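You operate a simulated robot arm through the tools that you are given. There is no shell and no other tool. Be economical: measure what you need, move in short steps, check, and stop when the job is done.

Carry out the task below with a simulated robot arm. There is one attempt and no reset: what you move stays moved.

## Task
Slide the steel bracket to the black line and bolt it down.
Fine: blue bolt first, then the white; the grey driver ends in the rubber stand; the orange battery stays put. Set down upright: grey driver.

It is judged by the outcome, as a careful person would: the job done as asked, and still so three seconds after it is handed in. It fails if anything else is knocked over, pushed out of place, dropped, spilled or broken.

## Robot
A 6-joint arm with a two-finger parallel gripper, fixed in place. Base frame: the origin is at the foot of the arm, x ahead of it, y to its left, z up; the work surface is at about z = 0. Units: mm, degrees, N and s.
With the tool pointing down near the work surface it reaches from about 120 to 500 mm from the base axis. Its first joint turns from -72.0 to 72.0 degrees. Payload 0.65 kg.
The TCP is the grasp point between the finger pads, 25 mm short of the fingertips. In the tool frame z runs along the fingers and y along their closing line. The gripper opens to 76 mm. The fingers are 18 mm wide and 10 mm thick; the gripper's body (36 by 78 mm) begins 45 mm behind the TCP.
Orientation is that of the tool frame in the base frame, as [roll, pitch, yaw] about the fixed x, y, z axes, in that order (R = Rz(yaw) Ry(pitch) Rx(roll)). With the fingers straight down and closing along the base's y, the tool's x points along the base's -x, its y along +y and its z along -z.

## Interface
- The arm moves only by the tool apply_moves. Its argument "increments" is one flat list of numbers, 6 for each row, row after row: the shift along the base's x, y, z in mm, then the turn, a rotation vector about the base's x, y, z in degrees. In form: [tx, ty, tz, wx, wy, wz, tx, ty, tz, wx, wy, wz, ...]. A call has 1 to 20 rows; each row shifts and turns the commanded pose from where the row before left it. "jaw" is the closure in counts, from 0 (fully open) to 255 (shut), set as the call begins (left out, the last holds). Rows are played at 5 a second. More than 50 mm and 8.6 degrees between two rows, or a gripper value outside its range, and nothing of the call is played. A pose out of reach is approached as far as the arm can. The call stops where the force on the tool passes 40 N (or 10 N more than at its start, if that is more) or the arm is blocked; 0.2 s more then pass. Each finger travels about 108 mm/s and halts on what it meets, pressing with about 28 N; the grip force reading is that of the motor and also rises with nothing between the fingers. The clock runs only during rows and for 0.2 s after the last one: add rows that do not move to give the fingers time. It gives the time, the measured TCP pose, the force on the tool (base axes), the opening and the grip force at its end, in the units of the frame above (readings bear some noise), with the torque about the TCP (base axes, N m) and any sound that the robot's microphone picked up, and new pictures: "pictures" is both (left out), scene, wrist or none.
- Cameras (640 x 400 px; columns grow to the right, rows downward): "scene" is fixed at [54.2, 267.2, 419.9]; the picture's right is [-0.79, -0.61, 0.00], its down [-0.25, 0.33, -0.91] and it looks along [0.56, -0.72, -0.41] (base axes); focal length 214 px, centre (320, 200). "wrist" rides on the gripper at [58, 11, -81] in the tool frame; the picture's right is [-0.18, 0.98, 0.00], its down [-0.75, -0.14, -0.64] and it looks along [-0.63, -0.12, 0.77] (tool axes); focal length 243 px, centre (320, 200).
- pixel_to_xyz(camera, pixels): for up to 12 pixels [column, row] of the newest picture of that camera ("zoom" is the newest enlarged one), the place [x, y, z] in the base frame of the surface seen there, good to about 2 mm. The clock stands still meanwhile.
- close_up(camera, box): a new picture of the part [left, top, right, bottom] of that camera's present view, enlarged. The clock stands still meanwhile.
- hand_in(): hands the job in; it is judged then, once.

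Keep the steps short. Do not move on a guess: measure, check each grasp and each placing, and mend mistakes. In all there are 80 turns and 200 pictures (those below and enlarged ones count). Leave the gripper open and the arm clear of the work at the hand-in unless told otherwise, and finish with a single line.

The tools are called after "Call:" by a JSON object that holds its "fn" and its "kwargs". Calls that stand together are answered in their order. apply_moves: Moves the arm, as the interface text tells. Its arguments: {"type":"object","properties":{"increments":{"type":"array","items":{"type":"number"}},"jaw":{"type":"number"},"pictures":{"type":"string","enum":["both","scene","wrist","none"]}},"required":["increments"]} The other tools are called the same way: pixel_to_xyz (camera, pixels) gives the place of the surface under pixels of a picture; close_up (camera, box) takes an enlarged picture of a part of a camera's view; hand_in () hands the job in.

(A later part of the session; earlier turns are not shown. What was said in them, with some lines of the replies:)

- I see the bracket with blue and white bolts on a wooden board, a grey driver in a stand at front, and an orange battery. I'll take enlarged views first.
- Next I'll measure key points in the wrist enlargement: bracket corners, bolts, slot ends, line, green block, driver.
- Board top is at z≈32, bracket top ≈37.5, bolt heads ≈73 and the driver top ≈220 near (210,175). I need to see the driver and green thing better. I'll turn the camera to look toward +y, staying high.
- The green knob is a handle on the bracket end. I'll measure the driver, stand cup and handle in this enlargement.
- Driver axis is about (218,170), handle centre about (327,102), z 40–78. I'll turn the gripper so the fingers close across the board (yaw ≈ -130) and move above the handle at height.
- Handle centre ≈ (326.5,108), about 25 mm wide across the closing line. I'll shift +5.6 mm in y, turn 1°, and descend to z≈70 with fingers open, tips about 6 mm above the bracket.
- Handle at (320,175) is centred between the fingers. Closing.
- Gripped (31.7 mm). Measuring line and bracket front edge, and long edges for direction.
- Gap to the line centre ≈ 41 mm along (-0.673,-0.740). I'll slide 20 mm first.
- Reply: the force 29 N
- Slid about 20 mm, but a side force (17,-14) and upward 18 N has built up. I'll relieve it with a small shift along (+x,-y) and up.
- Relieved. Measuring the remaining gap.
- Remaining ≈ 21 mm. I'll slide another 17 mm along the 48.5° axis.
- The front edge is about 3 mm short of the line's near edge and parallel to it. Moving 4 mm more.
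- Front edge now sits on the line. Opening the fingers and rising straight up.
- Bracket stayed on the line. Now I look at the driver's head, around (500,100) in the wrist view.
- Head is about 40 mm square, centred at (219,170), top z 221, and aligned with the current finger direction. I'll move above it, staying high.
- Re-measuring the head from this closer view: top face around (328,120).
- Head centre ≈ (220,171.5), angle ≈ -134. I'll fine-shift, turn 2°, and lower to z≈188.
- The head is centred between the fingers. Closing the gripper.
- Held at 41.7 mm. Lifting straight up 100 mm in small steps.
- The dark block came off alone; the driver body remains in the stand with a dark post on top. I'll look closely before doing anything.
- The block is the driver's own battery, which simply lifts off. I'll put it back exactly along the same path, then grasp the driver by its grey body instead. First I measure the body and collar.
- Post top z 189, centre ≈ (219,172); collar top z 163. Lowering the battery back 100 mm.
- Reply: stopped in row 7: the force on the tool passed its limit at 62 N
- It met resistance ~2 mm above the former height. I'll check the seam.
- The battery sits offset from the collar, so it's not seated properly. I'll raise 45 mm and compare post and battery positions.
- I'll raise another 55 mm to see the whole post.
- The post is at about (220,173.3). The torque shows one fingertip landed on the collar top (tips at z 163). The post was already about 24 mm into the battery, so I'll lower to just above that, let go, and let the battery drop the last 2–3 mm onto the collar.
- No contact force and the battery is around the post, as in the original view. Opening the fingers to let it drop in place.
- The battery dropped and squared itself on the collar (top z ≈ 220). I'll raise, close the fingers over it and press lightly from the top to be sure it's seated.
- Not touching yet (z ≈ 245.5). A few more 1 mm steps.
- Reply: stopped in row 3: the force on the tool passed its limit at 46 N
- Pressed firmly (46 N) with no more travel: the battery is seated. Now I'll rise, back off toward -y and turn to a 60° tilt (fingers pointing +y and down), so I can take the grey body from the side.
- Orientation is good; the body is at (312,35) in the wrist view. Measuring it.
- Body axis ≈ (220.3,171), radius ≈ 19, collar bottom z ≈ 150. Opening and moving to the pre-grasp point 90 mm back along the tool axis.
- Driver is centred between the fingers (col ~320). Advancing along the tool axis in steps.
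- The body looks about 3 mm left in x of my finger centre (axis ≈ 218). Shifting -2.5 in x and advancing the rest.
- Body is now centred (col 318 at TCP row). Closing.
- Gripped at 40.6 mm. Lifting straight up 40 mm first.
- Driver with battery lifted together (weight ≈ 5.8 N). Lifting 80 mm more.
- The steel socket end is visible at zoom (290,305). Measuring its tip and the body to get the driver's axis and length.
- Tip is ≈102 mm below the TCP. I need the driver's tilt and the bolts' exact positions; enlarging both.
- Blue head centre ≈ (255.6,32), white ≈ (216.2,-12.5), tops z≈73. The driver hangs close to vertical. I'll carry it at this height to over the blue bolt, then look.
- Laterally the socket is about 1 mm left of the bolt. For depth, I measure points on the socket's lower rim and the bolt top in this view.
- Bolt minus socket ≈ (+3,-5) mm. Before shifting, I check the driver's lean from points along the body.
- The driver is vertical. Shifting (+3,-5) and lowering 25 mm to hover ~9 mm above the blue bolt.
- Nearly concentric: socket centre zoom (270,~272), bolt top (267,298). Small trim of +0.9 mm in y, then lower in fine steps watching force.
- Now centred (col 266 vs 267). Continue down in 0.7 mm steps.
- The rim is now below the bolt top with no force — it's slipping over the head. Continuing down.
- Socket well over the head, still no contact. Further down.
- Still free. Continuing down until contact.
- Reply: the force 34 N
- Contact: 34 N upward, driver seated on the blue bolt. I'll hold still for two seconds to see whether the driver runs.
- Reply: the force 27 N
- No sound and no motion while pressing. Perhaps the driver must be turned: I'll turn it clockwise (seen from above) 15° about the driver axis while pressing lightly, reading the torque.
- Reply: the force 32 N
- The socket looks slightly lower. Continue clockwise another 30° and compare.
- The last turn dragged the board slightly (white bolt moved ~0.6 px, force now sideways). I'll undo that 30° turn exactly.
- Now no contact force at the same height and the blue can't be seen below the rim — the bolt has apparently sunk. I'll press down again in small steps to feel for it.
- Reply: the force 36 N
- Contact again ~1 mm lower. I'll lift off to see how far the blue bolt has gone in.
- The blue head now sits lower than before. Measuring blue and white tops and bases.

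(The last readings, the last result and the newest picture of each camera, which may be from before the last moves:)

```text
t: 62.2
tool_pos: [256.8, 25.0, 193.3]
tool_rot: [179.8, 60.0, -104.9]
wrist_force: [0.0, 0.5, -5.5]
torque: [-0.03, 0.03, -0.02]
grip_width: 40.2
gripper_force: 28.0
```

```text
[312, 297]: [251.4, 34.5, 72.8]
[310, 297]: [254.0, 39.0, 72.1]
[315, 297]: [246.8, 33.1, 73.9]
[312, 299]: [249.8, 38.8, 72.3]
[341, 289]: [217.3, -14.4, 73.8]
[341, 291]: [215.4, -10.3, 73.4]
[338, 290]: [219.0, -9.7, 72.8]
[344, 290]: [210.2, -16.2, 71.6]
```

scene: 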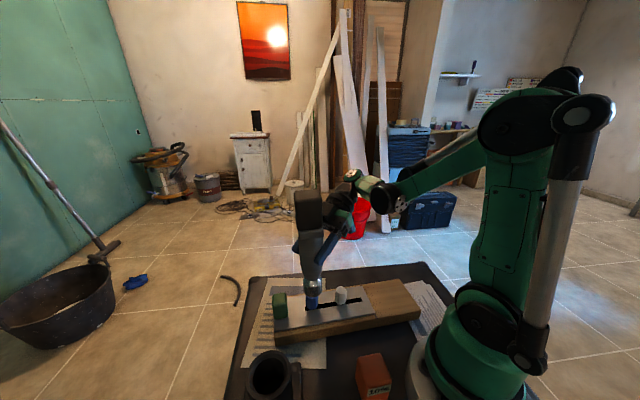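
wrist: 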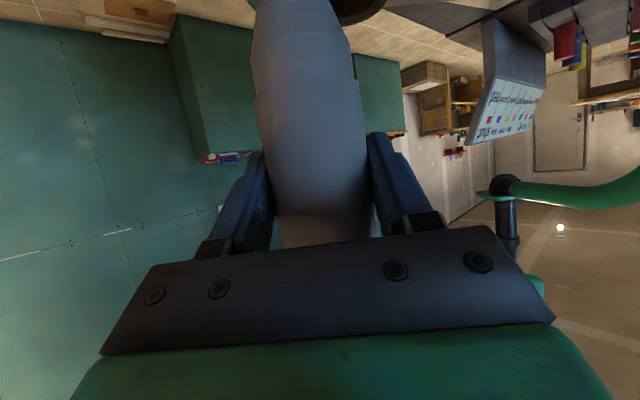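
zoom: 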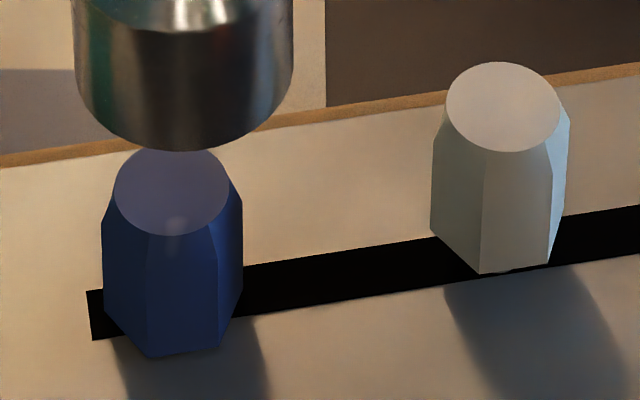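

Blue's top is still z≈72.7 but shifted ~5 mm toward the camera — it was displaced, not driven. I'll measure bases and surroundings precisely.

Call:
{"fn": "pixel_to_xyz", "kwargs": {"camera": "zoom", "pixels": [[185, 348], [185, 360], [125, 325], [170, 190], [130, 240], [500, 265], [500, 280], [503, 108], [440, 225], [300, 285], [340, 245], [95, 315]]}}

Call:
{"fn": "close_up", "kwargs": {"camera": "scene", "box": [270, 160, 350, 260]}}

```text
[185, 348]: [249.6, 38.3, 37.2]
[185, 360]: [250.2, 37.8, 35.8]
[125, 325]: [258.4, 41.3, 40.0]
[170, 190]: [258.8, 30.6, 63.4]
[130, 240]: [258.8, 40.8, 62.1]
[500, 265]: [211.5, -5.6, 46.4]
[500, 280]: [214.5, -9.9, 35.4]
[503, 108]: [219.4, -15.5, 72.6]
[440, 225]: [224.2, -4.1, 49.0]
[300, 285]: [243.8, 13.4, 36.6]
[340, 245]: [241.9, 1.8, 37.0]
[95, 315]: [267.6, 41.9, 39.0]
```

```text
4.00 times, centred on (310, 210) of scene
```

zoom: 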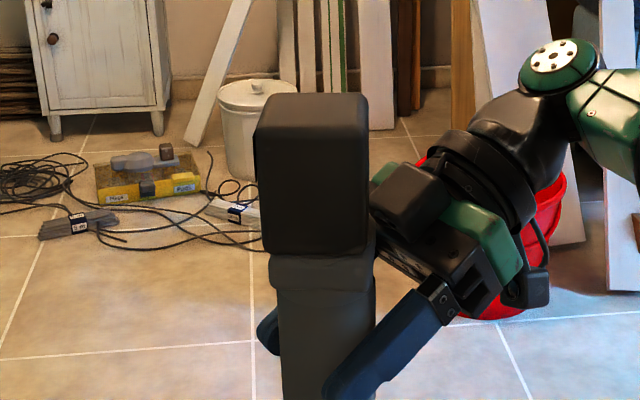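

Fresh close-up data: blue top is z≈63 with its base on the bracket at z≈37, while white's base is still at ≈46 — so the blue bolt has been driven home (9 mm); the earlier 72.7 came from an older picture. Now to the white bolt: shift and turn back +45° about the driver axis (5.5 mm ahead of the TCP), at this height.

Call:
{"fn": "apply_moves", "kwargs": {"increments": [0, 0, 6, 0, 0, 0, -5.5, -7.23, 0, 0, 0, 7.5, -5.5, -7.23, 0, 0, 0, 7.5, -5.5, -7.23, 0, 0, 0, 7.5, -5.5, -7.23, 0, 0, 0, 7.5, -5.5, -7.23, 0, 0, 0, 7.5, -5.5, -7.23, 0, 0, 0, 7.5, 0, 0, 0, 0, 0, 0], "pictures": "scene"}}

Call:
{"fn": "close_up", "kwargs": {"camera": "scene", "box": [300, 250, 380, 310]}}

```text
t: 64.0
tool_pos: [259.2, 126.6, 200.8]
tool_rot: [-179.8, 59.9, -59.9]
wrist_force: [-0.4, -1.4, -5.4]
torque: [-0.02, -0.03, -0.02]
grip_width: 40.1
gripper_force: 27.8
out of reach, approached as far as the arm can: row 4, 5, 6, 7
```

scene: 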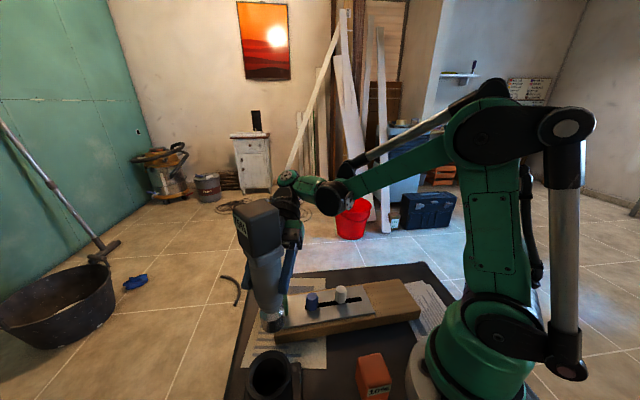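

```text
6.67 times, centred on (340, 280) of scene
```

zoom: 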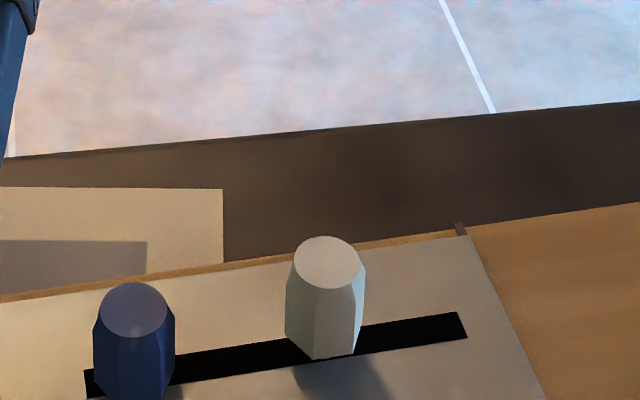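

The yaw -60 pose near white was out of reach and the arm veered to (259,127), touching nothing. I'll raise the command 60 mm first for safety, then turn back to yaw -90 where it's reachable.

Call:
{"fn": "apply_moves", "kwargs": {"increments": [0, 0, 20, 0, 0, 0, 0, 0, 20, 0, 0, 0, 0, 0, 20, 0, 0, 0, 0, 0, 0, 0, 0, 0], "pictures": "none"}}

```text
t: 65.0
tool_pos: [259.1, 128.3, 261.6]
tool_rot: [179.9, 60.0, -59.9]
wrist_force: [0.5, -0.1, -5.7]
torque: [-0.07, -0.03, -0.07]
grip_width: 40.4
gripper_force: 28.3
```

The command was reset to the reachable pose, good. Now turn back to yaw -90 and carry the driver at height to over white: TCP ≈ (221.5,-18.3).

Call:
{"fn": "apply_moves", "kwargs": {"increments": [0, 0, 0, 0, 0, -7.5, 0, 0, 0, 0, 0, -7.5, 0, 0, 0, 0, 0, -7.5, 0, 0, 0, 0, 0, -7.5, -6.3, -24.3, 0, 0, 0, 0, -6.3, -24.3, 0, 0, 0, 0, -6.3, -24.3, 0, 0, 0, 0, -6.3, -24.3, 0, 0, 0, 0, -6.3, -24.3, 0, 0, 0, 0, -6.1, -24.2, 0, 0, 0, 0, 0, 0, -25, 0, 0, 0, 0, 0, -20, 0, 0, 0, 0, 0, -17, 0, 0, 0, 0, 0, 0, 0, 0, 0], "pictures": "scene"}}

Call:
{"fn": "close_up", "kwargs": {"camera": "scene", "box": [300, 250, 380, 310]}}

```text
t: 68.0
tool_pos: [235.2, 13.0, 198.4]
tool_rot: [179.8, 60.1, -89.9]
wrist_force: [-0.4, -0.1, -5.5]
torque: [-0.04, -0.01, -0.04]
grip_width: 40.4
gripper_force: 27.1
out of reach, approached as far as the arm can: row 9, 10
```

scene: 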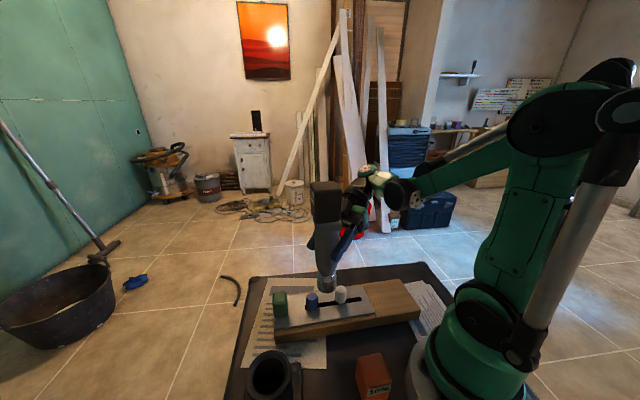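

```text
6.67 times, centred on (340, 280) of scene
```

zoom: 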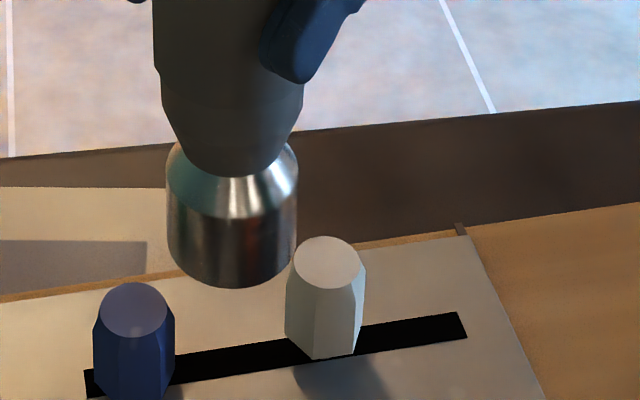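

The wrist limit depends on heading; near white I need a more negative yaw. Turning to -112 first, then moving to TCP ≈ (219.4,-17.9).

Call:
{"fn": "apply_moves", "kwargs": {"increments": [0, 0, 0, 0, 0, -7.4, 0, 0, 0, 0, 0, -7.3, 0, 0, 0, 0, 0, -7.3, -5.3, -10, 0, 0, 0, 0, -5.3, -10.2, 0, 0, 0, 0, -5.2, -10.2, 0, 0, 0, 0, 0, 0, 0, 0, 0, 0], "pictures": "scene"}}

Call:
{"fn": "close_up", "kwargs": {"camera": "scene", "box": [300, 250, 380, 310]}}

```text
t: 69.6
tool_pos: [217.5, -16.6, 198.8]
tool_rot: [179.8, 60.0, -112.1]
wrist_force: [0.6, -0.5, -5.6]
torque: [-0.03, 0.01, 0.0]
grip_width: 40.5
gripper_force: 28.4
```

scene: 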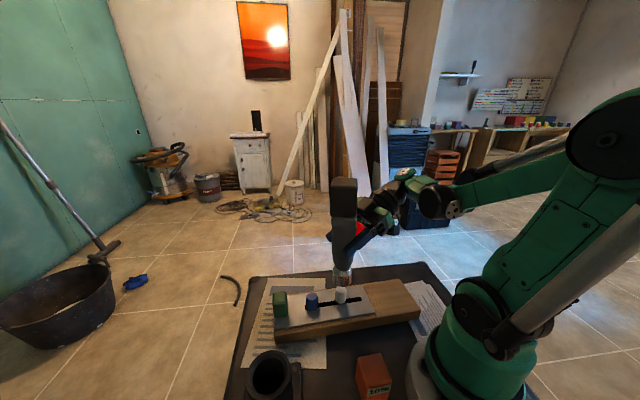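

```text
6.67 times, centred on (340, 280) of scene
```

zoom: 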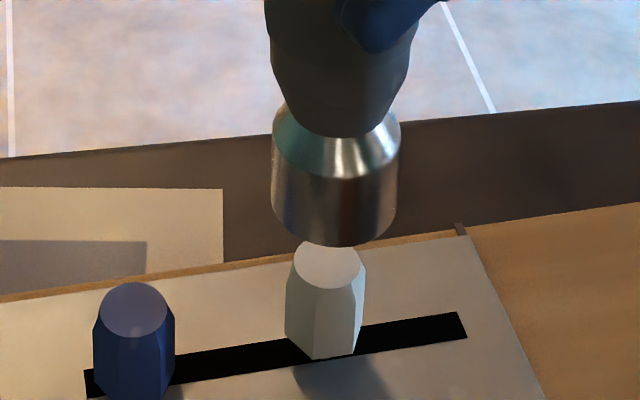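

Laterally ~1 mm right of white. Measuring socket front and white top for depth.

Call:
{"fn": "pixel_to_xyz", "kwargs": {"camera": "zoom", "pixels": [[335, 235], [335, 220], [335, 200], [310, 225], [360, 225], [340, 100], [340, 70], [318, 255], [340, 255], [329, 270], [345, 270], [310, 270]]}}

```text
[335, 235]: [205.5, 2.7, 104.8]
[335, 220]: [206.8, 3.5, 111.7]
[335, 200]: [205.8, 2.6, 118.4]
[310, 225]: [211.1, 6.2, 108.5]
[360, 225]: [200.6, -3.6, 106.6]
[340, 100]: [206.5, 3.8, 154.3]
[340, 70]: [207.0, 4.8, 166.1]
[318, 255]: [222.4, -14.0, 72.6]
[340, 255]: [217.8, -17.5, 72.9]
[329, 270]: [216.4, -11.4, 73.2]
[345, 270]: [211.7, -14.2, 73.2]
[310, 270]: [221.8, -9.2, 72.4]
```

Estimated correction (+1.1,+0.5). Shift and lower 20 mm, then check.

Call:
{"fn": "apply_moves", "kwargs": {"increments": [1.1, 0.5, 0, 0, 0, 0, 0, 0, -10, 0, 0, 0, 0, 0, -8, 0, 0, 0, 0, 0, 0, 0, 0, 0], "pictures": "none"}}

Call:
{"fn": "close_up", "kwargs": {"camera": "scene", "box": [300, 250, 380, 310]}}

```text
t: 70.6
tool_pos: [219.0, -14.7, 180.7]
tool_rot: [179.8, 60.0, -112.0]
wrist_force: [0.3, -0.1, -6.0]
torque: [-0.02, -0.01, 0.01]
grip_width: 40.3
gripper_force: 27.3
```

```text
6.67 times, centred on (340, 280) of scene
```

zoom: 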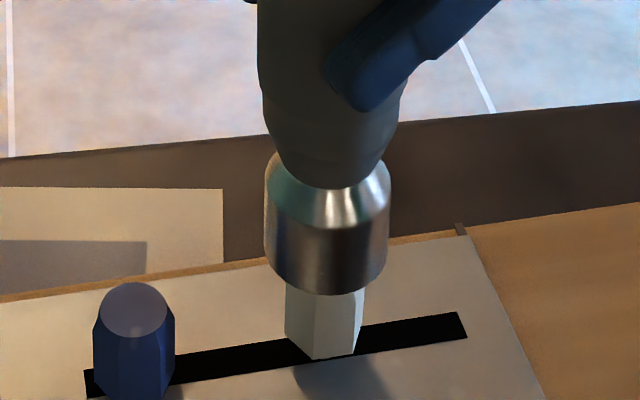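

Well centred (326 vs 327). Lowering in 1 mm steps, 16 mm.

Call:
{"fn": "apply_moves", "kwargs": {"increments": [-0.3, -0.2, -1, 0, 0, 0, 0, 0, -1, 0, 0, 0, 0, 0, -1, 0, 0, 0, 0, 0, -1, 0, 0, 0, 0, 0, -1, 0, 0, 0, 0, 0, -1, 0, 0, 0, 0, 0, -1, 0, 0, 0, 0, 0, -1, 0, 0, 0, 0, 0, -1, 0, 0, 0, 0, 0, -1, 0, 0, 0, 0, 0, -1, 0, 0, 0, 0, 0, -1, 0, 0, 0, 0, 0, -1, 0, 0, 0, 0, 0, -1, 0, 0, 0, 0, 0, -1, 0, 0, 0, 0, 0, -1, 0, 0, 0, 0, 0, 0, 0, 0, 0], "pictures": "none"}}

Call:
{"fn": "close_up", "kwargs": {"camera": "scene", "box": [300, 250, 380, 310]}}

```text
t: 74.2
tool_pos: [219.9, -16.8, 165.7]
tool_rot: [179.8, 60.0, -111.9]
wrist_force: [-0.3, -0.3, -6.2]
torque: [-0.05, -0.02, 0.0]
grip_width: 40.3
gripper_force: 27.9
```

```text
6.67 times, centred on (340, 280) of scene
```

zoom: 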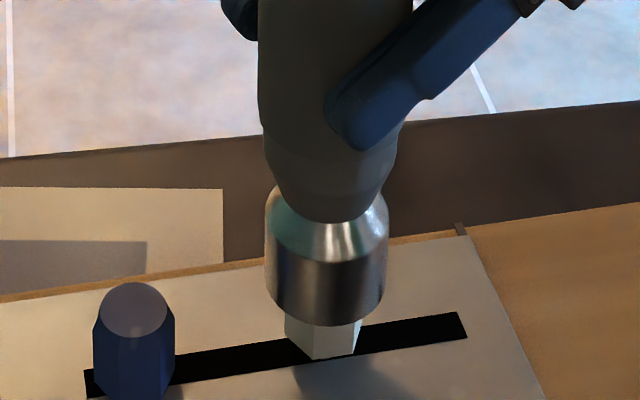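

Socket sliding over the head without force. Continue to contact (expected z≈150).

Call:
{"fn": "apply_moves", "kwargs": {"increments": [0, 0, -1.5, 0, 0, 0, 0, 0, -1.5, 0, 0, 0, 0, 0, -1.5, 0, 0, 0, 0, 0, -1.5, 0, 0, 0, 0, 0, -1.5, 0, 0, 0, 0, 0, -1.5, 0, 0, 0, 0, 0, -1.5, 0, 0, 0, 0, 0, -1, 0, 0, 0, 0, 0, -1, 0, 0, 0, 0, 0, -1, 0, 0, 0, 0, 0, -0.6, 0, 0, 0, 0, 0, -0.6, 0, 0, 0, 0, 0, -0.6, 0, 0, 0, 0, 0, -0.6, 0, 0, 0, 0, 0, 0, 0, 0, 0, 0, 0, 0, 0, 0, 0, 0, 0, 0, 0, 0, 0], "pictures": "none"}}

Call:
{"fn": "close_up", "kwargs": {"camera": "scene", "box": [300, 250, 380, 310]}}

```text
t: 77.8
tool_pos: [220.0, -16.1, 149.8]
tool_rot: [179.8, 60.0, -111.9]
wrist_force: [0.0, 0.4, -5.6]
torque: [-0.07, 0.02, 0.02]
grip_width: 40.3
gripper_force: 28.1
```

```text
6.67 times, centred on (340, 280) of scene
```

zoom: 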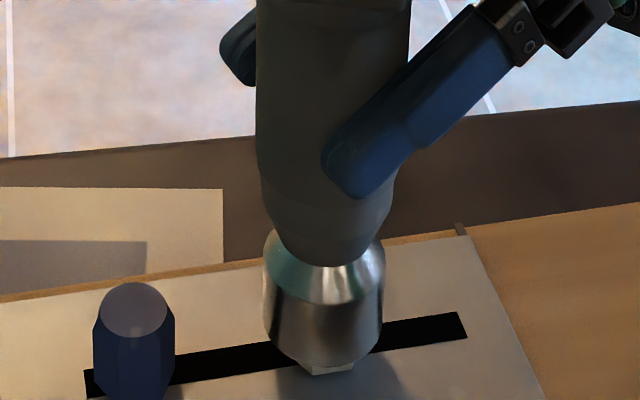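

White's base has dropped (row 358 → 374): the driver is driving it. Following down gently until firm contact.

Call:
{"fn": "apply_moves", "kwargs": {"increments": [0, 0, -0.6, 0, 0, 0, 0, 0, -0.6, 0, 0, 0, 0, 0, -0.6, 0, 0, 0, 0, 0, -0.6, 0, 0, 0, 0, 0, -0.6, 0, 0, 0, 0, 0, 0, 0, 0, 0, 0, 0, 0, 0, 0, 0, 0, 0, 0, 0, 0, 0], "pictures": "none"}}

Call:
{"fn": "close_up", "kwargs": {"camera": "scene", "box": [300, 250, 380, 310]}}

```text
t: 79.6
tool_pos: [219.5, -17.6, 147.5]
tool_rot: [179.7, 60.0, -111.8]
wrist_force: [0.6, 0.1, -6.5]
torque: [-0.03, 0.01, 0.02]
grip_width: 40.2
gripper_force: 28.1
```

```text
6.67 times, centred on (340, 280) of scene
```

zoom: 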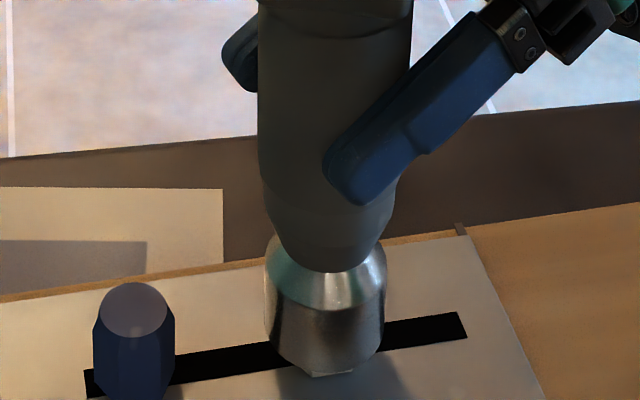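

Still free; a little further.

Call:
{"fn": "apply_moves", "kwargs": {"increments": [0, 0, -0.6, 0, 0, 0, 0, 0, -0.6, 0, 0, 0, 0, 0, -0.6, 0, 0, 0, 0, 0, -0.6, 0, 0, 0, 0, 0, -0.6, 0, 0, 0, 0, 0, -0.6, 0, 0, 0, 0, 0, 0, 0, 0, 0, 0, 0, 0, 0, 0, 0], "pictures": "none"}}

Call:
{"fn": "close_up", "kwargs": {"camera": "scene", "box": [300, 250, 380, 310]}}

```text
t: 80.7
tool_pos: [219.9, -16.2, 144.2]
tool_rot: [179.9, 60.5, -111.7]
wrist_force: [-4.3, -3.1, 12.2]
torque: [-0.18, 0.24, 0.03]
grip_width: 40.4
gripper_force: 27.8
stopped in row 5: the force on the tool passed its limit at 44 N (the readings are from after the stop); the commanded pose is now the measured one
```

```text
6.67 times, centred on (340, 280) of scene
```

zoom: 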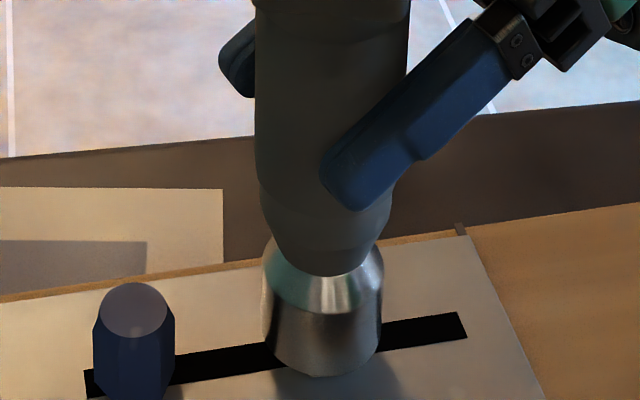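

Firm contact at z≈144, same as blue's final height. Lifting off to check both heads.

Call:
{"fn": "apply_moves", "kwargs": {"increments": [0, 0, 2, 0, 0, 0, 0, 0, 8, 0, 0, 0, 0, 0, 15, 0, 0, 0, 0, 0, 20, 0, 0, 0, 0, 0, 20, 0, 0, 0, 0, 0, 20, 0, 0, 0, 0, 0, 0, 0, 0, 0], "pictures": "scene"}}

Call:
{"fn": "close_up", "kwargs": {"camera": "scene", "box": [300, 280, 360, 320]}}

```text
t: 82.3
tool_pos: [219.7, -19.0, 228.7]
tool_rot: [179.9, 60.4, -111.8]
wrist_force: [0.7, 0.7, -5.5]
torque: [-0.02, 0.01, -0.02]
grip_width: 40.1
gripper_force: 27.6
```

scene: 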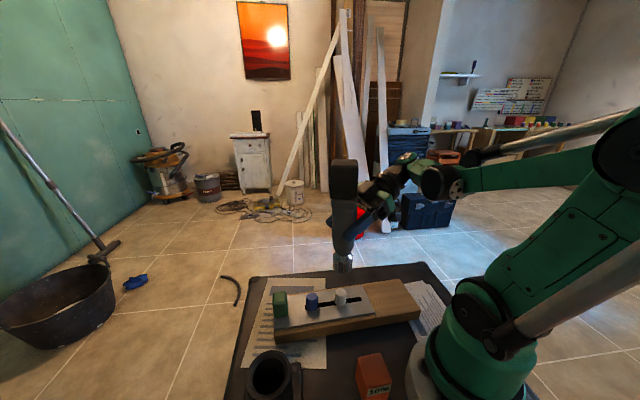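

```text
10.00 times, centred on (330, 300) of scene
```

zoom: 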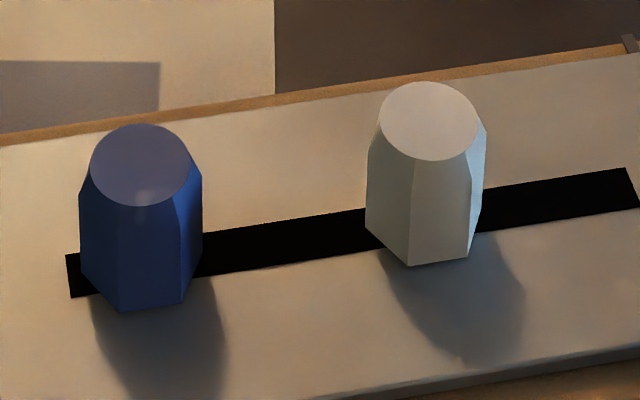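

Call:
{"fn": "pixel_to_xyz", "kwargs": {"camera": "zoom", "pixels": [[140, 165], [160, 190], [110, 180], [150, 303], [428, 120], [450, 145], [400, 130], [435, 258], [380, 225], [90, 265], [300, 200], [560, 260]]}}

Call:
{"fn": "close_up", "kwargs": {"camera": "scene", "box": [340, 275, 400, 325]}}

```text
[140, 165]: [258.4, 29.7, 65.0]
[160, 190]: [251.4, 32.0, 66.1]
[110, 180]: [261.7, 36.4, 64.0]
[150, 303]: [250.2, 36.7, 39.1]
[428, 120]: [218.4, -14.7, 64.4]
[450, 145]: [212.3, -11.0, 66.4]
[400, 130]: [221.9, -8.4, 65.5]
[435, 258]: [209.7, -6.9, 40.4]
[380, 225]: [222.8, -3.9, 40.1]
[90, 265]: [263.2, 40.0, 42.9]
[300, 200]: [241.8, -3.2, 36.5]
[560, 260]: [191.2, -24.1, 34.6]
```

```text
8.00 times, centred on (370, 300) of scene
```

zoom: 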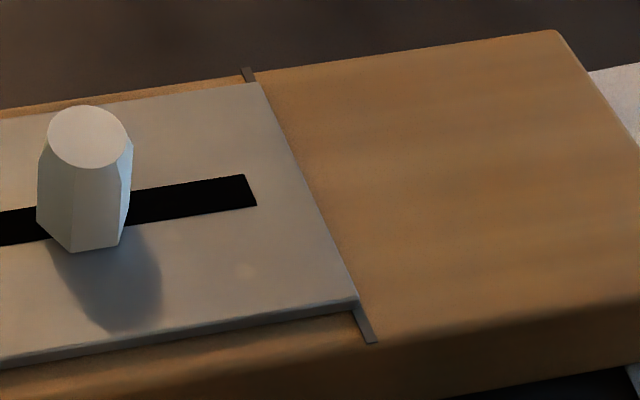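

Both heads are at the same height (top 65, base on the bracket), and the bracket edge is on the line. Now I return the driver: raise a little, carry to over the stand, and turn back to yaw -90.

Call:
{"fn": "apply_moves", "kwargs": {"increments": [0, 0, 10, 0, 0, 0, 0, 31.7, 0, 0, 0, 0, 0, 31.7, 0, 0, 0, 0, 0, 31.7, 0, 0, 0, 0, 0, 31.7, 0, 0, 0, 7.3, 0, 31.7, 0, 0, 0, 7.3, -0.5, 31.3, 0, 0, 0, 7.2, 0, 0, 0, -0.4, 0, 0, 0, 0, 0, 0, 0, 0, 0, 0, 0, 0, 0, 0], "pictures": "scene"}}

Call:
{"fn": "close_up", "kwargs": {"camera": "scene", "box": [220, 310, 330, 400]}}

```text
t: 84.5
tool_pos: [217.6, 173.9, 239.4]
tool_rot: [179.9, 60.1, -90.0]
wrist_force: [0.2, -0.4, -5.6]
torque: [-0.03, 0.0, 0.0]
grip_width: 40.5
gripper_force: 27.7
```

scene: 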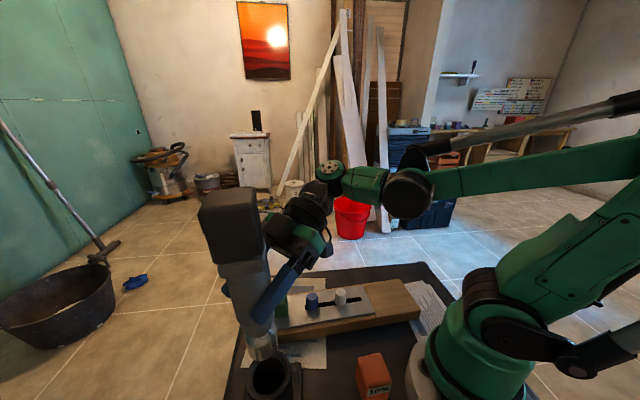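

```text
4.44 times, centred on (275, 355) of scene
```

zoom: 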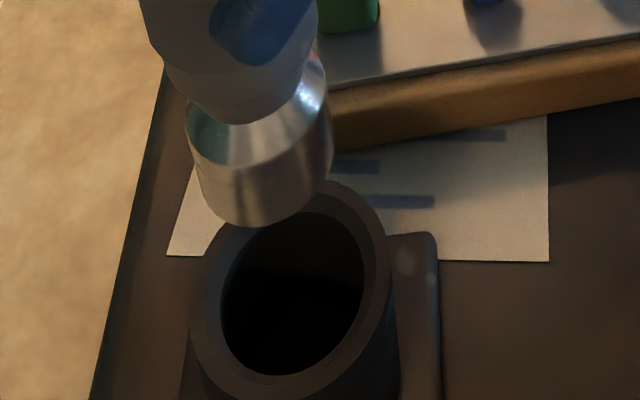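

Compared with the lift-out picture (rim at (272,240)), the socket now is ~13 zoom px left. I'll shift (-2.5,-3) and lower 25 mm, then check against the cup.

Call:
{"fn": "apply_moves", "kwargs": {"increments": [-2.5, -3, 0, 0, 0, 0, 0, 0, -3.5, 0, 0, 0, 0, 0, 0, 0, 0, 0], "pictures": "both"}}

Call:
{"fn": "close_up", "kwargs": {"camera": "scene", "box": [220, 310, 330, 400]}}

Call:
{"fn": "pixel_to_xyz", "kwargs": {"camera": "zoom", "pixels": [[270, 230], [270, 210], [215, 190], [335, 170], [245, 222], [300, 220], [200, 320], [388, 270], [290, 385], [240, 375], [372, 330], [345, 215]]}}

```text
t: 85.3
tool_pos: [215.7, 170.5, 237.7]
tool_rot: [179.8, 60.0, -90.0]
wrist_force: [-0.6, 0.7, -6.4]
torque: [0.0, -0.02, -0.02]
grip_width: 40.3
gripper_force: 28.0
```

scene: 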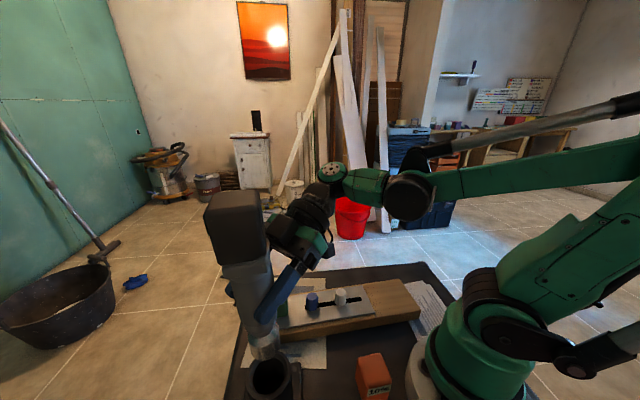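
wrist: 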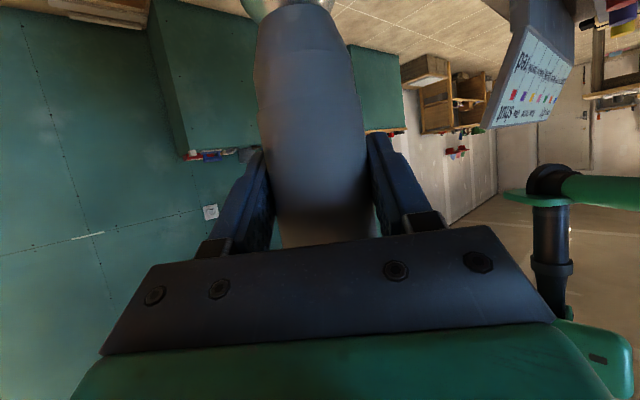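

```text
4.44 times, centred on (275, 355) of scene
```

zoom: 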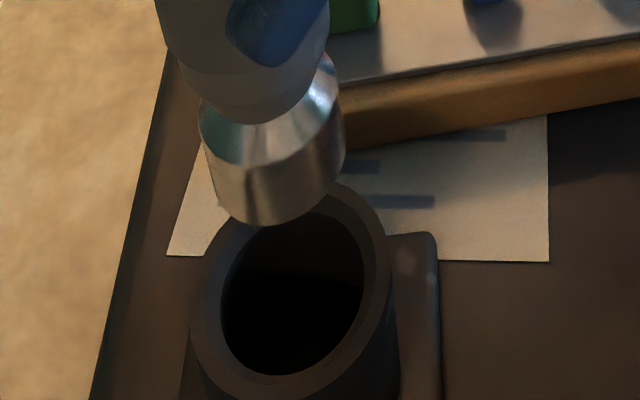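

```text
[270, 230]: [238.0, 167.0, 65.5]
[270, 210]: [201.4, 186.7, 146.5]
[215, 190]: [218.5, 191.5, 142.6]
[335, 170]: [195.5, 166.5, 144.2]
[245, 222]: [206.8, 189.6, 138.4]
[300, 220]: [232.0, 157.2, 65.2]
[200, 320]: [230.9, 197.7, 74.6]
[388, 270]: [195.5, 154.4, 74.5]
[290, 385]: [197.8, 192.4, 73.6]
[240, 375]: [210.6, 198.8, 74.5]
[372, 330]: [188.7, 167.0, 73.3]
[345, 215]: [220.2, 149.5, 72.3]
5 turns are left
```

Few turns left. Socket centre ≈ (214,174.5) and cup centre ≈ (214.5,174): concentric. The driver slipped up ~3 mm in the grip, so bottom contact should be near TCP z≈114. Lowering in, with the force limit as guard.

Call:
{"fn": "apply_moves", "kwargs": {"increments": [0.3, 0, -20, 0, 0, 0, 0, 0, -20, 0, 0, 0, 0, 0, -15, 0, 0, 0, 0, 0, -10, 0, 0, 0, 0, 0, -10, 0, 0, 0, 0, 0, -10, 0, 0, 0, 0, 0, -10, 0, 0, 0, 0, 0, -10, 0, 0, 0, 0, 0, -8, 0, 0, 0, 0, 0, -3, 0, 0, 0, 0, 0, -1, 0, 0, 0, 0, 0, -1, 0, 0, 0, 0, 0, -0.7, 0, 0, 0, 0, 0, -0.7, 0, 0, 0, 0, 0, -0.7, 0, 0, 0, 0, 0, -0.7, 0, 0, 0, 0, 0, -0.7, 0, 0, 0, 0, 0, -0.7, 0, 0, 0, 0, 0, 0, 0, 0, 0], "pictures": "both"}}

Call:
{"fn": "close_up", "kwargs": {"camera": "scene", "box": [210, 270, 330, 400]}}

```text
t: 89.3
tool_pos: [216.7, 171.5, 113.9]
tool_rot: [179.9, 60.0, -90.0]
wrist_force: [2.2, -3.7, -2.9]
torque: [-0.15, -0.06, 0.02]
grip_width: 40.5
gripper_force: 27.5
```

scene: 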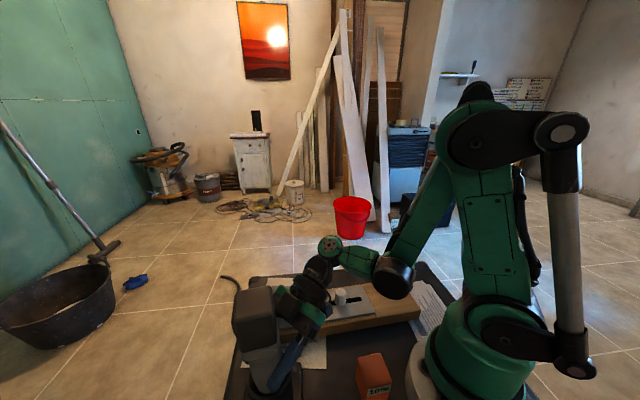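
wrist: 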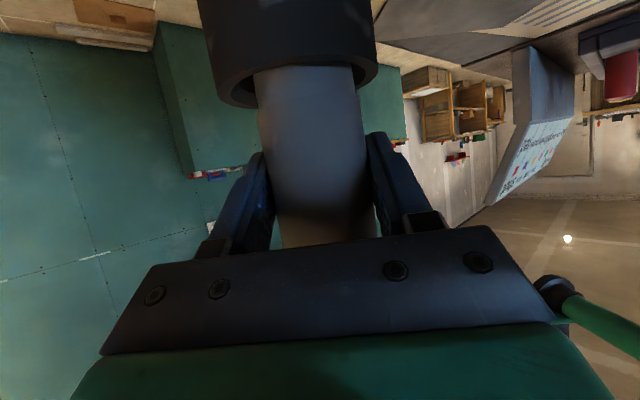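

```text
3.08 times, centred on (270, 335) of scene
4 turns are left
```

zoom: 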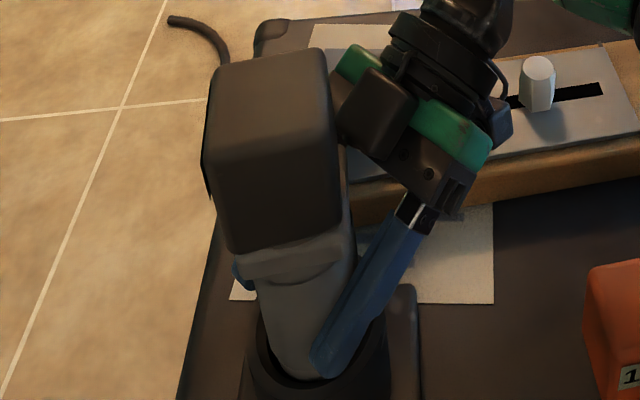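

Driver is in the cup and its weight is starting to rest (Fz -6 → -2.9). Opening, waiting, then backing straight out along the tool axis and up.

Call:
{"fn": "apply_moves", "kwargs": {"increments": [0, 0, 0, 0, 0, 0, 0, 0, 0, 0, 0, 0, 0, 0, 0, 0, 0, 0, 0, 0, 0, 0, 0, 0, 0, -8.7, 5, 0, 0, 0, 0, -13, 7.5, 0, 0, 0, 0, -13, 7.5, 0, 0, 0, 0, -13, 7.5, 0, 0, 0, 0, -13, 7.5, 0, 0, 0, 0, -13, 7.5, 0, 0, 0, 0, -13, 7.5, 0, 0, 0, 0, -10, 20, 0, 0, 0, 0, 0, 30, 0, 0, 0, 0, 0, 30, 0, 0, 0, 0, 0, 30, 0, 0, 0, 0, 0, 0, 0, 0, 0], "jaw": 0, "pictures": "both"}}

Call:
{"fn": "close_up", "kwargs": {"camera": "scene", "box": [220, 250, 420, 400]}}

```text
t: 92.7
tool_pos: [217.8, 71.7, 273.9]
tool_rot: [179.9, 60.0, -89.9]
wrist_force: [-0.3, -0.9, -0.4]
torque: [0.0, 0.03, -0.01]
grip_width: 75.7
gripper_force: 0.1
```

scene: 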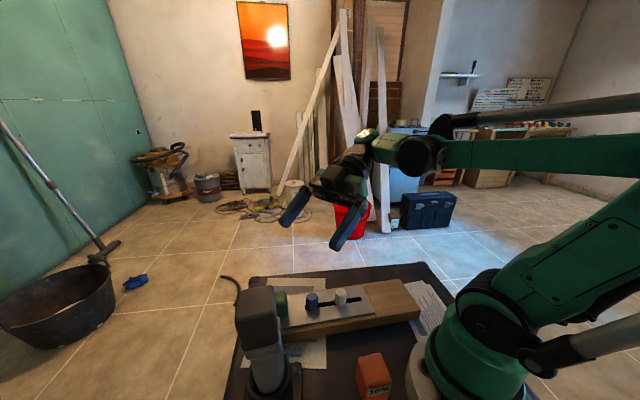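
wrist: 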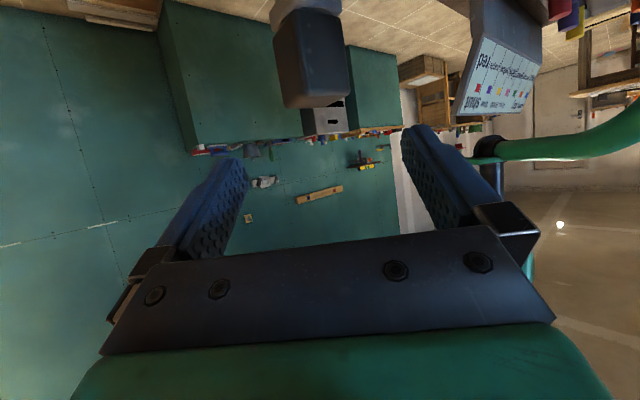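

```text
2.67 times, centred on (320, 325) of scene
3 turns are left
```

zoom: 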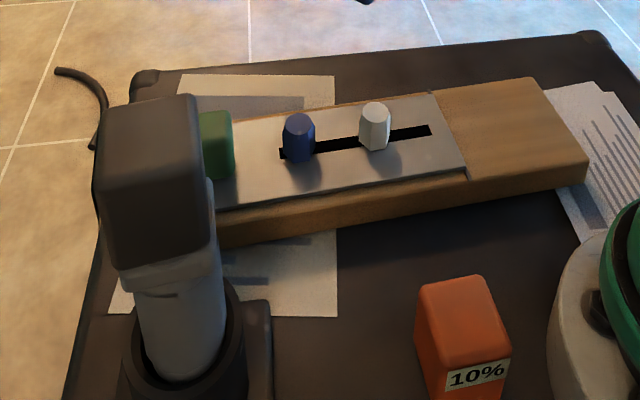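

The driver stands upright in the stand with its battery on. The bracket edge is on the line, both bolts are down and the orange battery is untouched. The gripper is open and clear, so I'm handing in.

Call:
{"fn": "hand_in", "kwargs": {}}

```text
The job is handed in.
```

The bracket is on the black line and bolted down, blue bolt first and then white, with the grey driver upright in the rubber stand and the orange battery untouched; along the way the driver's own battery came off and was reseated, and the board shifted about 1 mm.
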